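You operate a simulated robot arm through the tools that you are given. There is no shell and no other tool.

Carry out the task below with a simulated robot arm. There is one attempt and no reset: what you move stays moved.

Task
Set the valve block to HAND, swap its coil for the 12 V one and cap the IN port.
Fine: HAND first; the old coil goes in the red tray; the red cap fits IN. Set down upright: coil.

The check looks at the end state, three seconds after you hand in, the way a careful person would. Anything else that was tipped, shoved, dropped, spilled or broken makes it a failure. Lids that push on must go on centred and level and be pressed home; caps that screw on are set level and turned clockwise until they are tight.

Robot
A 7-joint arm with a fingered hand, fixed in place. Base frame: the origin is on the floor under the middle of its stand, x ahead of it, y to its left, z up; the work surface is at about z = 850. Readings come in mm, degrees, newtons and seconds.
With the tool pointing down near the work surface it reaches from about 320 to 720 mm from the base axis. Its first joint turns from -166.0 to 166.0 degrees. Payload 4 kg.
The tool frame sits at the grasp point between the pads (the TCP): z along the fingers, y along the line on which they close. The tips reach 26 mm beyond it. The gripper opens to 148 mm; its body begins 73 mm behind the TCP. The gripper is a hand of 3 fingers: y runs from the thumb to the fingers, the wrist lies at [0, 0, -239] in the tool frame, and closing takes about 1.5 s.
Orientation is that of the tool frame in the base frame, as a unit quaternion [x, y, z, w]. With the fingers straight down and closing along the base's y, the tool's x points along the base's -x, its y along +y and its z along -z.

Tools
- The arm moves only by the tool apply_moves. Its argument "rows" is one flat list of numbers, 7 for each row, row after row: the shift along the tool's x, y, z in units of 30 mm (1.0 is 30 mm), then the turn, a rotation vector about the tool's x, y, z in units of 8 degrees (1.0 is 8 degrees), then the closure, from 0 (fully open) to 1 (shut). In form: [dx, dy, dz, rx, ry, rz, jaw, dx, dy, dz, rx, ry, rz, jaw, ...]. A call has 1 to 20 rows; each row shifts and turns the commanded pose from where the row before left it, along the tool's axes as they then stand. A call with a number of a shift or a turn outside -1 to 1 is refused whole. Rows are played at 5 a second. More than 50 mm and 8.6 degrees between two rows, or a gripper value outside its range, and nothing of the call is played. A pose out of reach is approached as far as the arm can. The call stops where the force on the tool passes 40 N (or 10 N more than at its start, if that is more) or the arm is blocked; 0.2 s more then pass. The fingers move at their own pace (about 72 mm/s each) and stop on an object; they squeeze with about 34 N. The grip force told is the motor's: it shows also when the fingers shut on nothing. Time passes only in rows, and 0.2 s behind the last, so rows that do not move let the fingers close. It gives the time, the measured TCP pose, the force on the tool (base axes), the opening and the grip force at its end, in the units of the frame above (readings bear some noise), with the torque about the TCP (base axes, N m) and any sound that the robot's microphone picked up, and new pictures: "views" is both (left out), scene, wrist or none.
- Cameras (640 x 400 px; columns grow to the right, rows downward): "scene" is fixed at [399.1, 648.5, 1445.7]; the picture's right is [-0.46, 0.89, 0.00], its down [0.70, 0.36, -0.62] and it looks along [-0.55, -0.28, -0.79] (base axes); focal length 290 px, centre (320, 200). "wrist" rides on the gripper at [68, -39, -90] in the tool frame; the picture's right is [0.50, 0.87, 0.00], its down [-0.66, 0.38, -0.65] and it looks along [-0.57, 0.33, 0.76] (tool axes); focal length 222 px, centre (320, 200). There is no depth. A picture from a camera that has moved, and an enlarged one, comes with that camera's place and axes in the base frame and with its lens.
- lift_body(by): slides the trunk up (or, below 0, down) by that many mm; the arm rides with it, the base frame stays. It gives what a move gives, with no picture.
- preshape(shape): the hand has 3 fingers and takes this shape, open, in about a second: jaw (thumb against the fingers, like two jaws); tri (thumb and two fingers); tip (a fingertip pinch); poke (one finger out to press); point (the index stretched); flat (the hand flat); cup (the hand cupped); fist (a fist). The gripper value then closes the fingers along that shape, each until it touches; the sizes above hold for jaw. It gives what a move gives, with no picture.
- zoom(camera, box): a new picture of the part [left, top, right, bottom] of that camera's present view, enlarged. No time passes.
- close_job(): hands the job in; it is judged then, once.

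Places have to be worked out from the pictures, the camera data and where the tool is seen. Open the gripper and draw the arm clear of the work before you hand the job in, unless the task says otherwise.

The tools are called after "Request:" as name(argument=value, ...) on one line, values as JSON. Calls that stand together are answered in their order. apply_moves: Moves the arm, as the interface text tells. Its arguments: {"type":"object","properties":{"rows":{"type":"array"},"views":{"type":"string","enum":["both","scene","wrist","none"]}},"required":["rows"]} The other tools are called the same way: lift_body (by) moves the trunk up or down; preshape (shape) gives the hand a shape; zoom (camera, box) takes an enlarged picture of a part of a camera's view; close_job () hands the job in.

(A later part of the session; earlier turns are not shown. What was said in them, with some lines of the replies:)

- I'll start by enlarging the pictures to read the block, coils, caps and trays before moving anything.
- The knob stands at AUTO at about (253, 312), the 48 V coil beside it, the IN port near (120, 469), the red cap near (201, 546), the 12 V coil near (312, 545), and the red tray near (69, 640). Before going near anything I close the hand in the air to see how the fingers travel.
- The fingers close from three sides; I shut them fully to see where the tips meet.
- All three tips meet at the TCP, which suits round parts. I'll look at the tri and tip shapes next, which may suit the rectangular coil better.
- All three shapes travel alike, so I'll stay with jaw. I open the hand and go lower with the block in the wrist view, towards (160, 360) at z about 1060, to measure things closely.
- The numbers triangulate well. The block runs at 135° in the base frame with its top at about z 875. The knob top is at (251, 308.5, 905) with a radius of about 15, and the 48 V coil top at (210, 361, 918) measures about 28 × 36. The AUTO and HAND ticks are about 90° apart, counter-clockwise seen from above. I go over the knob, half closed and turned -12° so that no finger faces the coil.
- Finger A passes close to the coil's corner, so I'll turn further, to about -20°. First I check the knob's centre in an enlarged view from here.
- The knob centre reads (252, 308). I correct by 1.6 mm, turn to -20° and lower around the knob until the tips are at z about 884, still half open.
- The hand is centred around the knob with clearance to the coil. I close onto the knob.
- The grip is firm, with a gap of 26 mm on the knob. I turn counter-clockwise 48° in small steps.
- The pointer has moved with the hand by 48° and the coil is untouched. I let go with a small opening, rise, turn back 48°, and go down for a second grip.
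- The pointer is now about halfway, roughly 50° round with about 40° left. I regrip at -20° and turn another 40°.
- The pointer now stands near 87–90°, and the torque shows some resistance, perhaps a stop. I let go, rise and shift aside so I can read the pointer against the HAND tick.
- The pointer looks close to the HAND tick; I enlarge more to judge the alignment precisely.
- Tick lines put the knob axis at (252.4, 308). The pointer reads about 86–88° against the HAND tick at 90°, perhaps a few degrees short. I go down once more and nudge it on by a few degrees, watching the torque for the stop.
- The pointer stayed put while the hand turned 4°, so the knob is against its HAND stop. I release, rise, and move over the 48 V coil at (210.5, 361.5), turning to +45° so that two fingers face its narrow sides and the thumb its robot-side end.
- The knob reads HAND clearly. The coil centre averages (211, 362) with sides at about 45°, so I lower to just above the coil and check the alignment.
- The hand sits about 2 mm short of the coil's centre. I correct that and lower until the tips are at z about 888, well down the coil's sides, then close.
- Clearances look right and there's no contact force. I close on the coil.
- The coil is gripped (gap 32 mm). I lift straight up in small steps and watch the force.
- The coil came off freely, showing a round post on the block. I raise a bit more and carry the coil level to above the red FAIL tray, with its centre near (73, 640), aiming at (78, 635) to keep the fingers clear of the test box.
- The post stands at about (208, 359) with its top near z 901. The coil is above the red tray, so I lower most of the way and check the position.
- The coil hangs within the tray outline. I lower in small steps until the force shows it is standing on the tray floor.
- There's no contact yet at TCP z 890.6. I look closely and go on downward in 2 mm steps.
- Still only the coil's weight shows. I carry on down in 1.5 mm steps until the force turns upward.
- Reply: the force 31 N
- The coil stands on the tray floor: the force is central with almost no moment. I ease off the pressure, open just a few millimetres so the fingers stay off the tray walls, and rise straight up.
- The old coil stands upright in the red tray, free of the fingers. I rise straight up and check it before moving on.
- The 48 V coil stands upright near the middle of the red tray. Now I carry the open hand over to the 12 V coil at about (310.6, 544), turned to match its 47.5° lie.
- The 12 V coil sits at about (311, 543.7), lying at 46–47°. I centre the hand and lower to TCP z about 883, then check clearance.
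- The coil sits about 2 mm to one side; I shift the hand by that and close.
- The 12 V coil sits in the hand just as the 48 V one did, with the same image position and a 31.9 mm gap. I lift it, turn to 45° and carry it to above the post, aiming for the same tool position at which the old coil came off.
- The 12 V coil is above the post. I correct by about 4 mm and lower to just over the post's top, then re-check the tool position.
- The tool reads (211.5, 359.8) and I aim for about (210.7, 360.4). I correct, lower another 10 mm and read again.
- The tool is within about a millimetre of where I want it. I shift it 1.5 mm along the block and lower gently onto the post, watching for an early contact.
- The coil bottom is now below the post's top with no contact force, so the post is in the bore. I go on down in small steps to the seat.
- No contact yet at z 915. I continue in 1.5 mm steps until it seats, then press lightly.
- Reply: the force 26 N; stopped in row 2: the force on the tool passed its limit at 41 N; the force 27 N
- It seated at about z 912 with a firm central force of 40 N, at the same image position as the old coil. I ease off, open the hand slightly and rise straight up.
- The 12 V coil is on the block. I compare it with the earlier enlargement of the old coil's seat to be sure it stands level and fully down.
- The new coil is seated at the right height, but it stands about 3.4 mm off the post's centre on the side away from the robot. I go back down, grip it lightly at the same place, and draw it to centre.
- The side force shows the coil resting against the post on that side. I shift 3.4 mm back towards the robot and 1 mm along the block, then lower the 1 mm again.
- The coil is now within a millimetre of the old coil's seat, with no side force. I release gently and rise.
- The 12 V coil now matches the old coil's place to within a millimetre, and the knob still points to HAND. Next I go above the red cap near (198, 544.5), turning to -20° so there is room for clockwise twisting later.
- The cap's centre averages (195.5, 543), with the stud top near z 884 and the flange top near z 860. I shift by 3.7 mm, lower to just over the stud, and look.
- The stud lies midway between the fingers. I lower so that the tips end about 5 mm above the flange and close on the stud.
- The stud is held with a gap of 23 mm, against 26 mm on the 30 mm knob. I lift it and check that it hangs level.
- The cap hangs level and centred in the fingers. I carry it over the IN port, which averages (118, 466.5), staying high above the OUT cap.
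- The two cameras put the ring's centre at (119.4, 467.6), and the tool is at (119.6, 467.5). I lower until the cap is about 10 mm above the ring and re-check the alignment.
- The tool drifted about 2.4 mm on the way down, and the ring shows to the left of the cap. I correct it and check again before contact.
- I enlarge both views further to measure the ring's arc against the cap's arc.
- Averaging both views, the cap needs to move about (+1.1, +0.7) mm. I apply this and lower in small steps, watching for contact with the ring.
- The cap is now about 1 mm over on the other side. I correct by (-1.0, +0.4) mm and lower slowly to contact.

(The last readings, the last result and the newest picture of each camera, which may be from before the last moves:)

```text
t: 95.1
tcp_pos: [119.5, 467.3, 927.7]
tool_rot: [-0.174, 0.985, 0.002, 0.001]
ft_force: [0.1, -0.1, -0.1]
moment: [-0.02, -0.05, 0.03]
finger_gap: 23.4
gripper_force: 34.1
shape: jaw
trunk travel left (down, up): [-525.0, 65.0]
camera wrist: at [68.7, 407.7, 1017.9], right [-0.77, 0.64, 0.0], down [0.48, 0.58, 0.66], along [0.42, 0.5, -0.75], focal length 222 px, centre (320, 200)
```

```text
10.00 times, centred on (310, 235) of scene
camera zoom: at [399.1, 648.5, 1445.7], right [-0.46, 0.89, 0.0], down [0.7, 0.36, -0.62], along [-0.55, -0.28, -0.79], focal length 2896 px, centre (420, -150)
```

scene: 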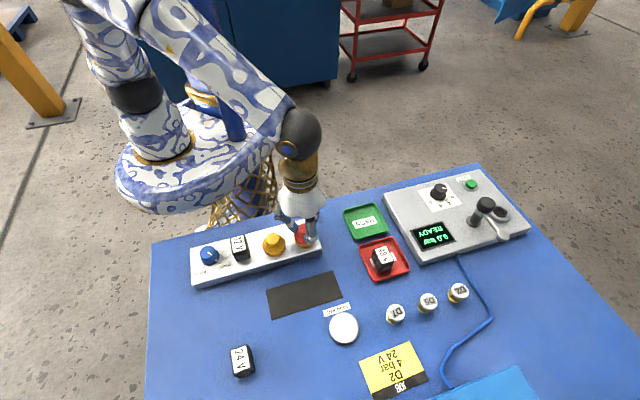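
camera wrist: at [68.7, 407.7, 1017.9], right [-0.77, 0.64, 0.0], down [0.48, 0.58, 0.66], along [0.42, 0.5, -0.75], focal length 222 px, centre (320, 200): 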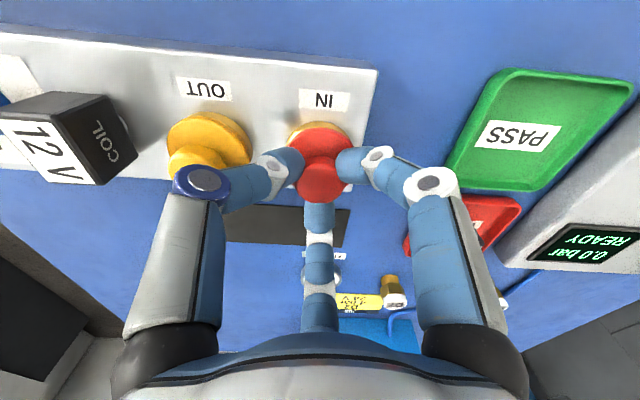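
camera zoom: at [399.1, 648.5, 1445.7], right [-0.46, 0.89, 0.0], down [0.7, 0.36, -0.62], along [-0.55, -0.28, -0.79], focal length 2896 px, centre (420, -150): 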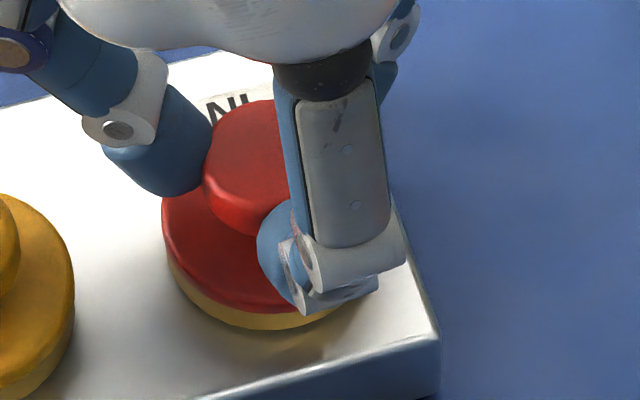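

The residual error is now within about 0.7 mm. I make a last small correction and lower to contact.

Request:
apply_moves(rows=[-0.015, -0.016, 0, 0, 0, 0, 1, 0, 0, 0.05, 0, 0, 0, 1, 0, 0, 0, 0, 0, 0, 1], views="wrist")

Request:
apply_moves(rows=[0, 0, 0.05, 0, 0, 0, 1, 0, 0, 0, 0, 0, 0, 1], views="wrist")

Request:
zoom(camera="wrist", box=[270, 100, 370, 180])

Request:
zoom(camera="scene", box=[285, 215, 335, 255])

```text
t: 95.9
tcp_pos: [119.5, 466.2, 928.6]
tool_rot: [-0.175, 0.985, 0.001, 0.002]
ft_force: [-2.4, -1.1, 14.1]
moment: [-0.06, 0.04, -0.04]
finger_gap: 23.8
gripper_force: 33.8
shape: jaw
trunk travel left (down, up): [-525.0, 65.0]
heard: snap
camera wrist: at [68.8, 406.6, 1017.5], right [-0.77, 0.64, 0.0], down [0.48, 0.58, 0.66], along [0.42, 0.5, -0.75], focal length 222 px, centre (320, 200)
```

wrist: 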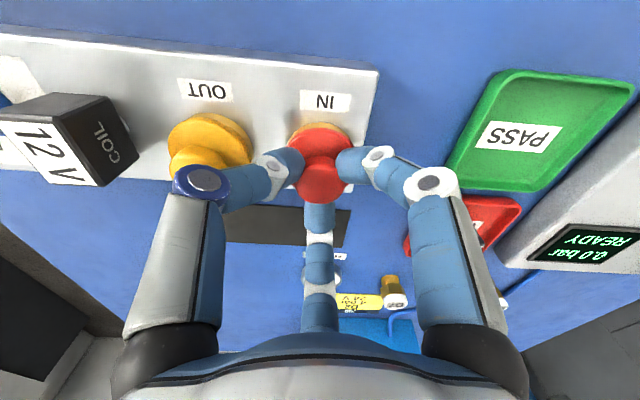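

```text
t: 96.5
tcp_pos: [118.6, 466.2, 927.7]
tool_rot: [-0.175, 0.985, 0.003, 0.001]
ft_force: [-3.6, 1.2, 26.2]
moment: [0.0, 0.02, -0.02]
finger_gap: 24.4
gripper_force: 33.9
shape: jaw
trunk travel left (down, up): [-525.0, 65.0]
camera wrist: at [68.9, 405.9, 1016.7], right [-0.77, 0.64, 0.0], down [0.48, 0.58, 0.66], along [0.42, 0.51, -0.75], focal length 222 px, centre (320, 200)
```

wrist: 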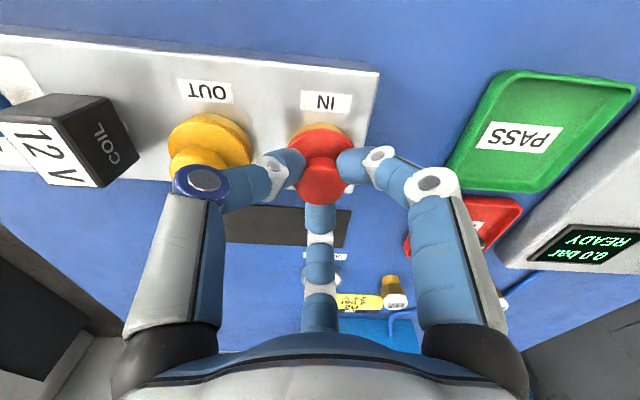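

```text
5.00 times, centred on (320, 140) of wrist
camera zoom: at [68.9, 405.9, 1016.7], right [-0.77, 0.64, 0.0], down [0.48, 0.58, 0.66], along [0.42, 0.51, -0.75], focal length 1111 px, centre (320, 500)
```

zoom: 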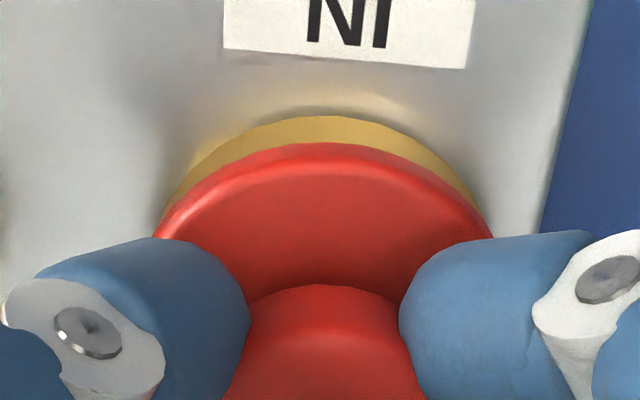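

```text
10.00 times, centred on (310, 235) of scene
camera zoom: at [399.1, 648.5, 1445.7], right [-0.46, 0.89, 0.0], down [0.7, 0.36, -0.62], along [-0.55, -0.28, -0.79], focal length 2896 px, centre (420, -150)
```

zoom: 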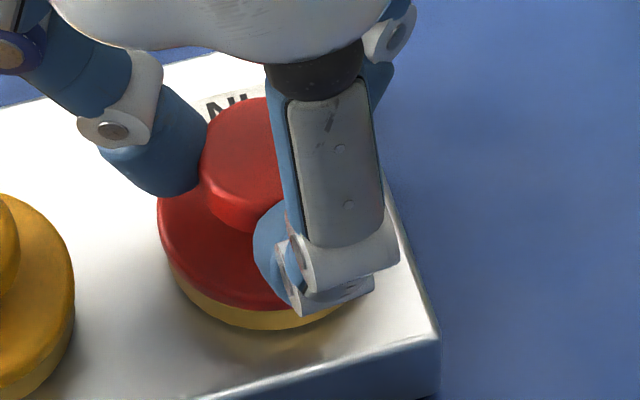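

A snap was heard, so the cap clicks on. I compare its height with the fitted OUT cap before deciding whether it needs more pressing.

Request:
zoom(camera="scene", box=[255, 220, 305, 260])

Request:
zoom(camera="scene", box=[255, 210, 335, 260])

Request:
zoom(camera="wrist", box=[150, 80, 390, 220])

```text
10.00 times, centred on (280, 240) of scene
camera zoom: at [399.1, 648.5, 1445.7], right [-0.46, 0.89, 0.0], down [0.7, 0.36, -0.62], along [-0.55, -0.28, -0.79], focal length 2896 px, centre (720, -200)
```

zoom: 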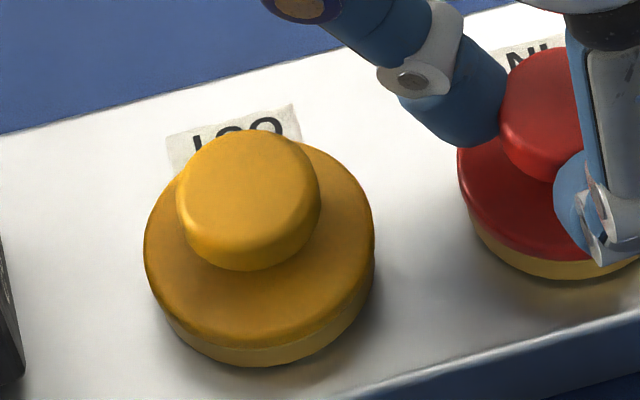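

```text
8.00 times, centred on (295, 235) of scene
camera zoom: at [399.1, 648.5, 1445.7], right [-0.46, 0.89, 0.0], down [0.7, 0.36, -0.62], along [-0.55, -0.28, -0.79], focal length 2317 px, centre (520, -80)
```

zoom: 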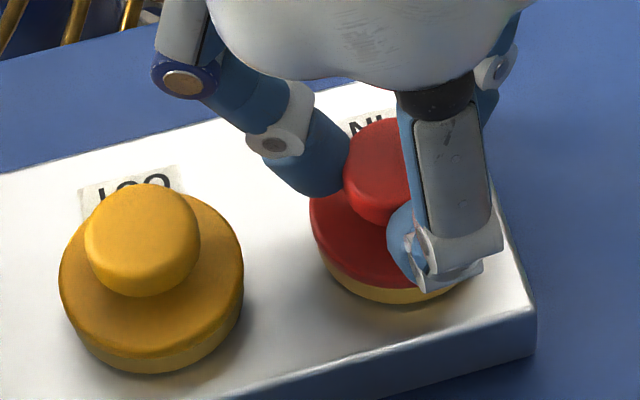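

```text
2.67 times, centred on (270, 150) of wrist
camera zoom: at [68.9, 405.9, 1016.7], right [-0.77, 0.64, 0.0], down [0.48, 0.58, 0.66], along [0.42, 0.51, -0.75], focal length 592 px, centre (453, 333)
```

zoom: 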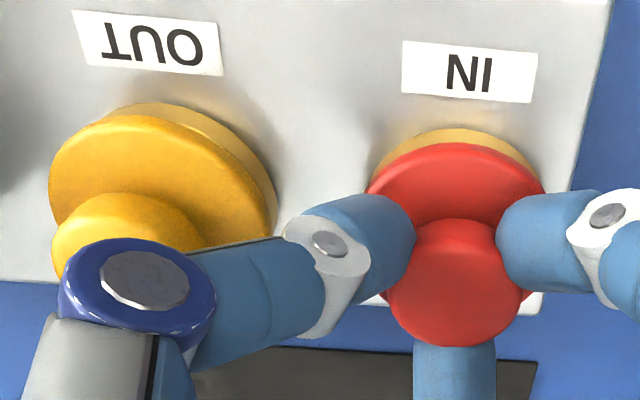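

The band of ring showing under the red flange is as tall as the one under the fitted OUT cap (22 px each), so it looks home. I add one slight press to be sure.

Request:
apply_moves(rows=[0, 0, 0.03, 0, 0, 0, 1, 0, 0, 0, 0, 0, 0, 1], views="none")

Request:
apply_moves(rows=[0, 0, -0.05, 0, 0, 0, 1, 0, 0, -0.03, 0, 0, 0, 1, 0, 0, 0, 0, 0, 0, 0.8, 0, 0, 0, 0, 0, 0, 0.76, 0, 0, 0, 0, 0, 0, 0.72, 0, 0, 0, 0, 0, 0, 0.68, 0, 0, 0, 0, 0, 0, 0.68], views="both")

Request:
zoom(camera="wrist", box=[220, 60, 420, 210])

```text
t: 97.1
tcp_pos: [119.6, 466.1, 926.4]
tool_rot: [-0.174, 0.985, 0.003, 0.002]
ft_force: [-3.7, 2.2, 38.2]
moment: [0.04, 0.09, 0.0]
finger_gap: 24.5
gripper_force: 33.8
shape: jaw
trunk travel left (down, up): [-525.0, 65.0]
```

```text
t: 98.7
tcp_pos: [119.8, 465.7, 928.1]
tool_rot: [-0.175, 0.985, 0.001, 0.001]
ft_force: [-0.5, -0.3, -0.7]
moment: [-0.03, -0.04, 0.03]
finger_gap: 46.8
gripper_force: 0.1
shape: jaw
trunk travel left (down, up): [-525.0, 65.0]
camera wrist: at [69.3, 406.5, 1017.2], right [-0.77, 0.64, 0.0], down [0.48, 0.58, 0.66], along [0.42, 0.5, -0.76], focal length 222 px, centre (320, 200)
```

scene: 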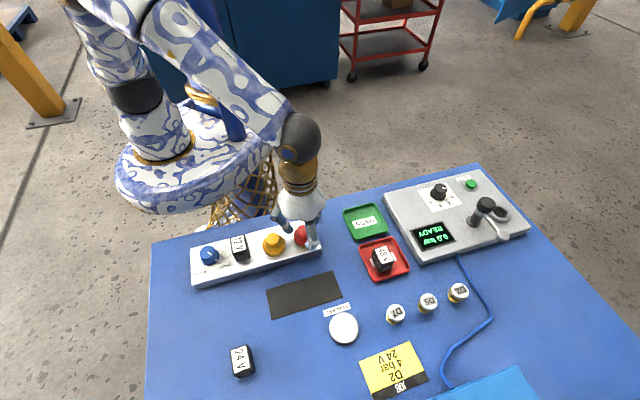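
wrist: 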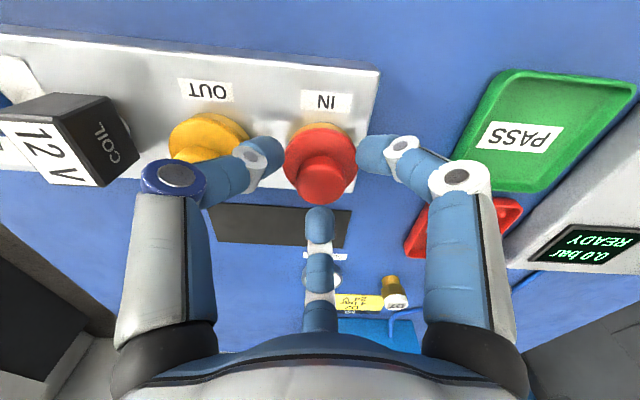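

```text
2.67 times, centred on (320, 135) of wrist
camera zoom: at [69.3, 406.5, 1017.2], right [-0.77, 0.64, 0.0], down [0.48, 0.58, 0.66], along [0.42, 0.5, -0.76], focal length 592 px, centre (320, 373)
```

zoom: 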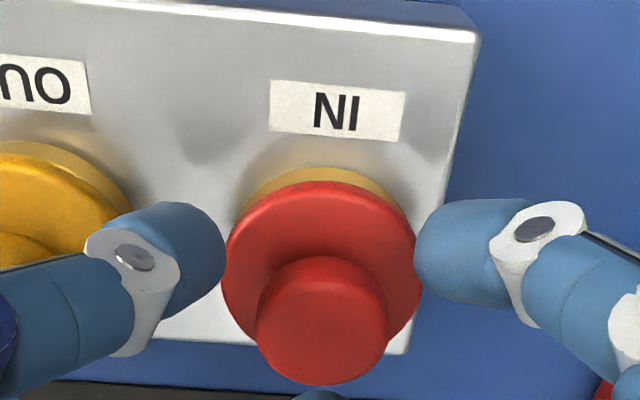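

The cap stayed on, level and clear of the fingers. I rise straight up and draw the arm back to look over the whole scene.

Request:
apply_moves(rows=[0, 0, -0.3, 0, 0, 0, 0.68, 0, 0, -0.6, 0, 0, 0, 0.68, 0, 0, -0.9, 0, 0, 0, 0.68, 0, 0, -1, 0, 0, 0, 0.65, 0, 0, -1, 0, 0, 0, 0.5, 0, 0, -1, 0, 0, 0, 0.3, 0, 0, -1, 0, 0, 0, 0, 0, 0, -0.7, 0, 0, 0, 0, 0, 0, 0, 0, 0, 0, 0], views="both")

Request:
zoom(camera="scene", box=[180, 200, 340, 300])

Request:
zoom(camera="scene", box=[255, 210, 335, 260])

Request:
zoom(camera="wrist", box=[140, 0, 460, 200])

```text
t: 100.7
tcp_pos: [121.7, 465.6, 1121.6]
tool_rot: [-0.174, 0.985, 0.001, 0.001]
ft_force: [-0.5, -0.3, 0.1]
moment: [0.03, 0.0, -0.02]
finger_gap: 147.6
gripper_force: 0.0
shape: jaw
trunk travel left (down, up): [-525.0, 65.0]
camera wrist: at [70.8, 405.8, 1210.6], right [-0.77, 0.64, 0.0], down [0.48, 0.58, 0.66], along [0.42, 0.5, -0.75], focal length 222 px, centre (320, 200)
```

scene: 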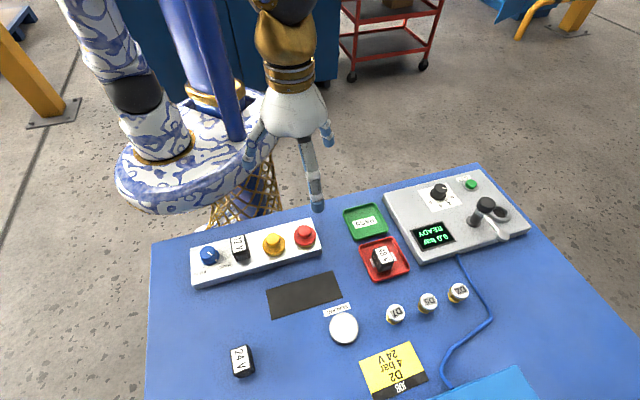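
wrist: 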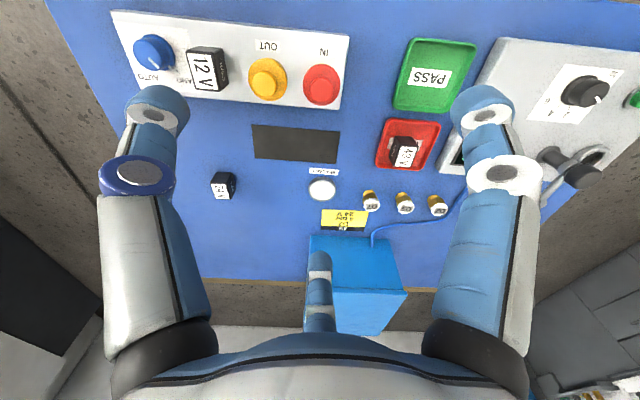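

```text
4.00 times, centred on (260, 250) of scene
camera zoom: at [399.1, 648.5, 1445.7], right [-0.46, 0.89, 0.0], down [0.7, 0.36, -0.62], along [-0.55, -0.28, -0.79], focal length 1158 px, centre (560, 0)
```

zoom: 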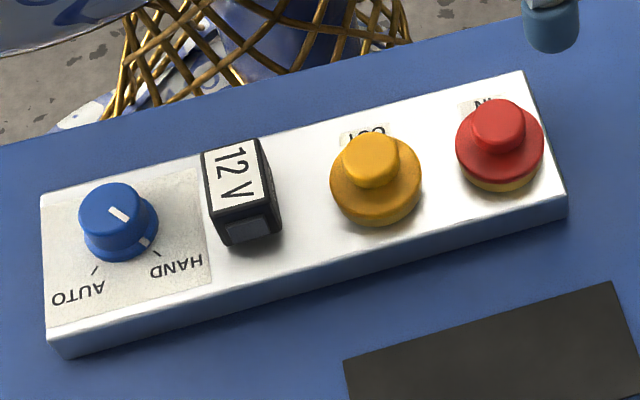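

```text
8.00 times, centred on (295, 235) of scene
camera zoom: at [399.1, 648.5, 1445.7], right [-0.46, 0.89, 0.0], down [0.7, 0.36, -0.62], along [-0.55, -0.28, -0.79], focal length 2317 px, centre (520, -80)
```

zoom: 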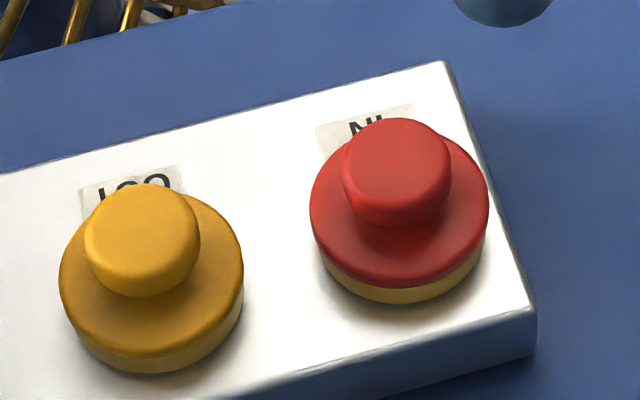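

```text
2.00 times, centred on (300, 100) of wrist
camera zoom: at [70.8, 405.8, 1210.6], right [-0.77, 0.64, 0.0], down [0.48, 0.58, 0.66], along [0.42, 0.5, -0.75], focal length 444 px, centre (360, 400)
```

zoom: 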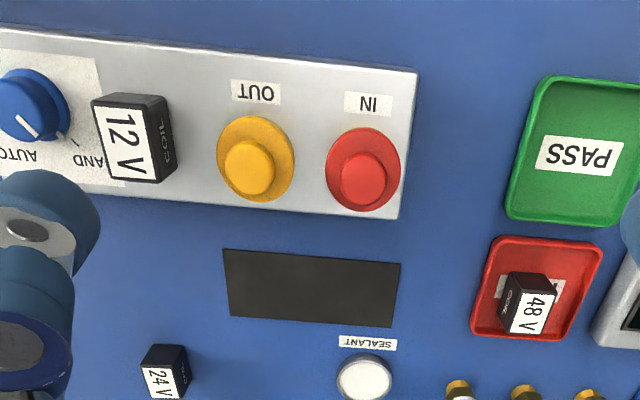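

All looks right: the knob is at HAND, the 12 V coil is on its post, the red cap sits level on IN at the same height as the OUT cap, and the 48 V coil is upright in the red tray. I raise the open hand further clear and take a last look at the rest of the bench.

Request:
apply_moves(rows=[0, 0, -0.8, 0, 0, 0, 0, 0, 0, -0.8, 0, 0, 0, 0, 0, 0, -0.4, 0, 0, 0, 0, 0, 0, 0, 0, 0, 0, 0, 0, 0, 0, 0, 0, 0, 0], views="both")

Request:
zoom(camera="scene", box=[330, 190, 450, 290])

Request:
zoom(camera="scene", box=[188, 225, 268, 275])

Request:
zoom(camera="scene", box=[210, 260, 480, 400])

```text
t: 101.9
tcp_pos: [120.2, 465.3, 1182.7]
tool_rot: [-0.175, 0.985, 0.001, 0.0]
ft_force: [-0.4, -0.6, -0.4]
moment: [0.03, -0.02, -0.03]
finger_gap: 147.6
gripper_force: 0.1
shape: jaw
trunk travel left (down, up): [-525.0, 65.0]
camera wrist: at [69.6, 405.0, 1271.6], right [-0.77, 0.64, 0.0], down [0.48, 0.58, 0.66], along [0.42, 0.5, -0.75], focal length 222 px, centre (320, 200)
```

scene: 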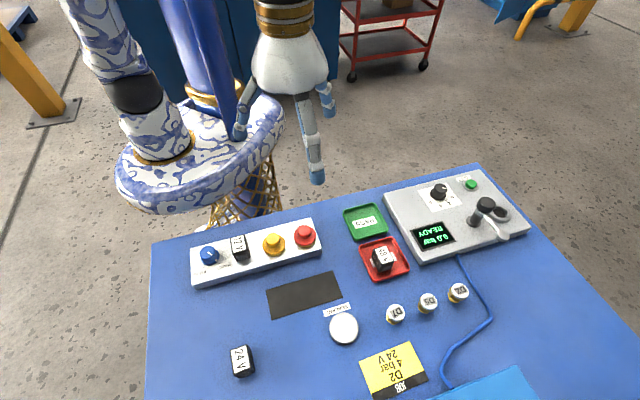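
wrist: 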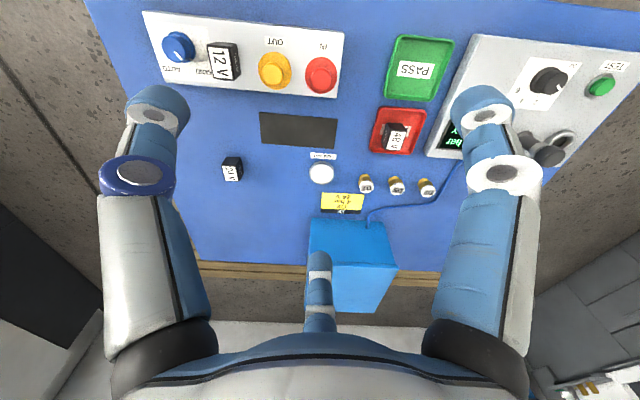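

```text
4.00 times, centred on (390, 240) of scene
camera zoom: at [399.1, 648.5, 1445.7], right [-0.46, 0.89, 0.0], down [0.7, 0.36, -0.62], along [-0.55, -0.28, -0.79], focal length 1158 px, centre (40, 40)
```

zoom: 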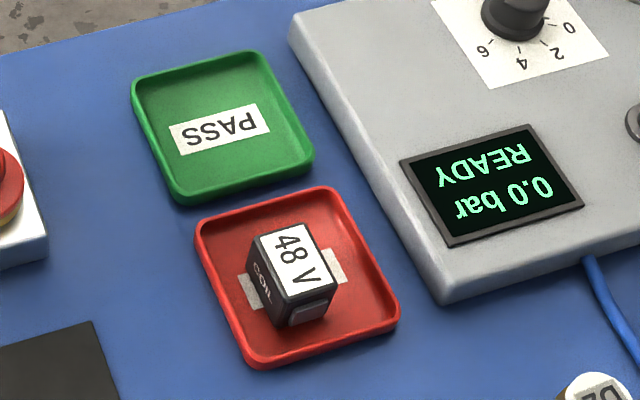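

```text
8.00 times, centred on (228, 250) of scene
camera zoom: at [399.1, 648.5, 1445.7], right [-0.46, 0.89, 0.0], down [0.7, 0.36, -0.62], along [-0.55, -0.28, -0.79], focal length 2317 px, centre (1056, -200)
```

zoom: 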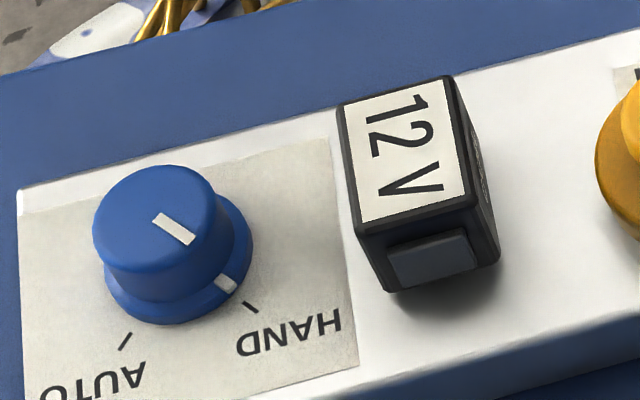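

```text
2.37 times, centred on (345, 330) of scene
camera zoom: at [399.1, 648.5, 1445.7], right [-0.46, 0.89, 0.0], down [0.7, 0.36, -0.62], along [-0.55, -0.28, -0.79], focal length 686 px, centre (261, -108)
```

zoom: 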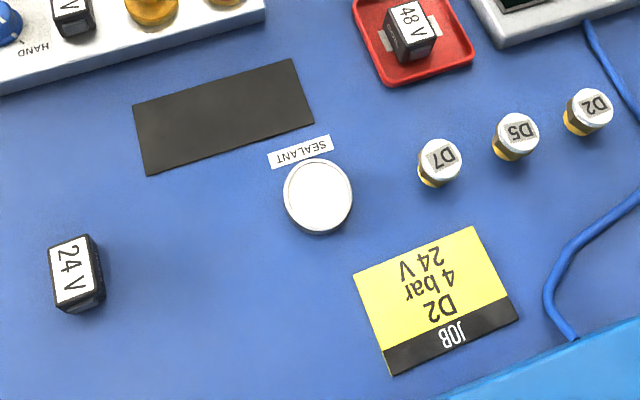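

Everything is in its final state: the bench is undisturbed, the hand is open and the arm is clear. I hand the job in.

Request:
close_job()

```text
The job is handed in.
```

The job is handed in, and the last pictures showed every step done:

- **HAND:** I turned the knob first, about 90° counter-clockwise to its stop, and the pointer lines up with the HAND tick.
- **Coil swap:** the 48 V coil stands upright near the middle of the red FAIL tray. The 12 V coil is fully down on its post, within about 1 mm of where the old coil sat. It first seated about 3.4 mm off centre, so I gripped it again and drew it back to centre.
- **IN port:** the red cap went on level with an audible snap. I then pressed it to about 38 N; it sits at the same height as the fitted OUT cap, so I treated it as push-on and did not twist it.

Nothing else on the bench was tipped or moved, and I did not use the sealant. The hand is open and the arm is raised clear of the work.
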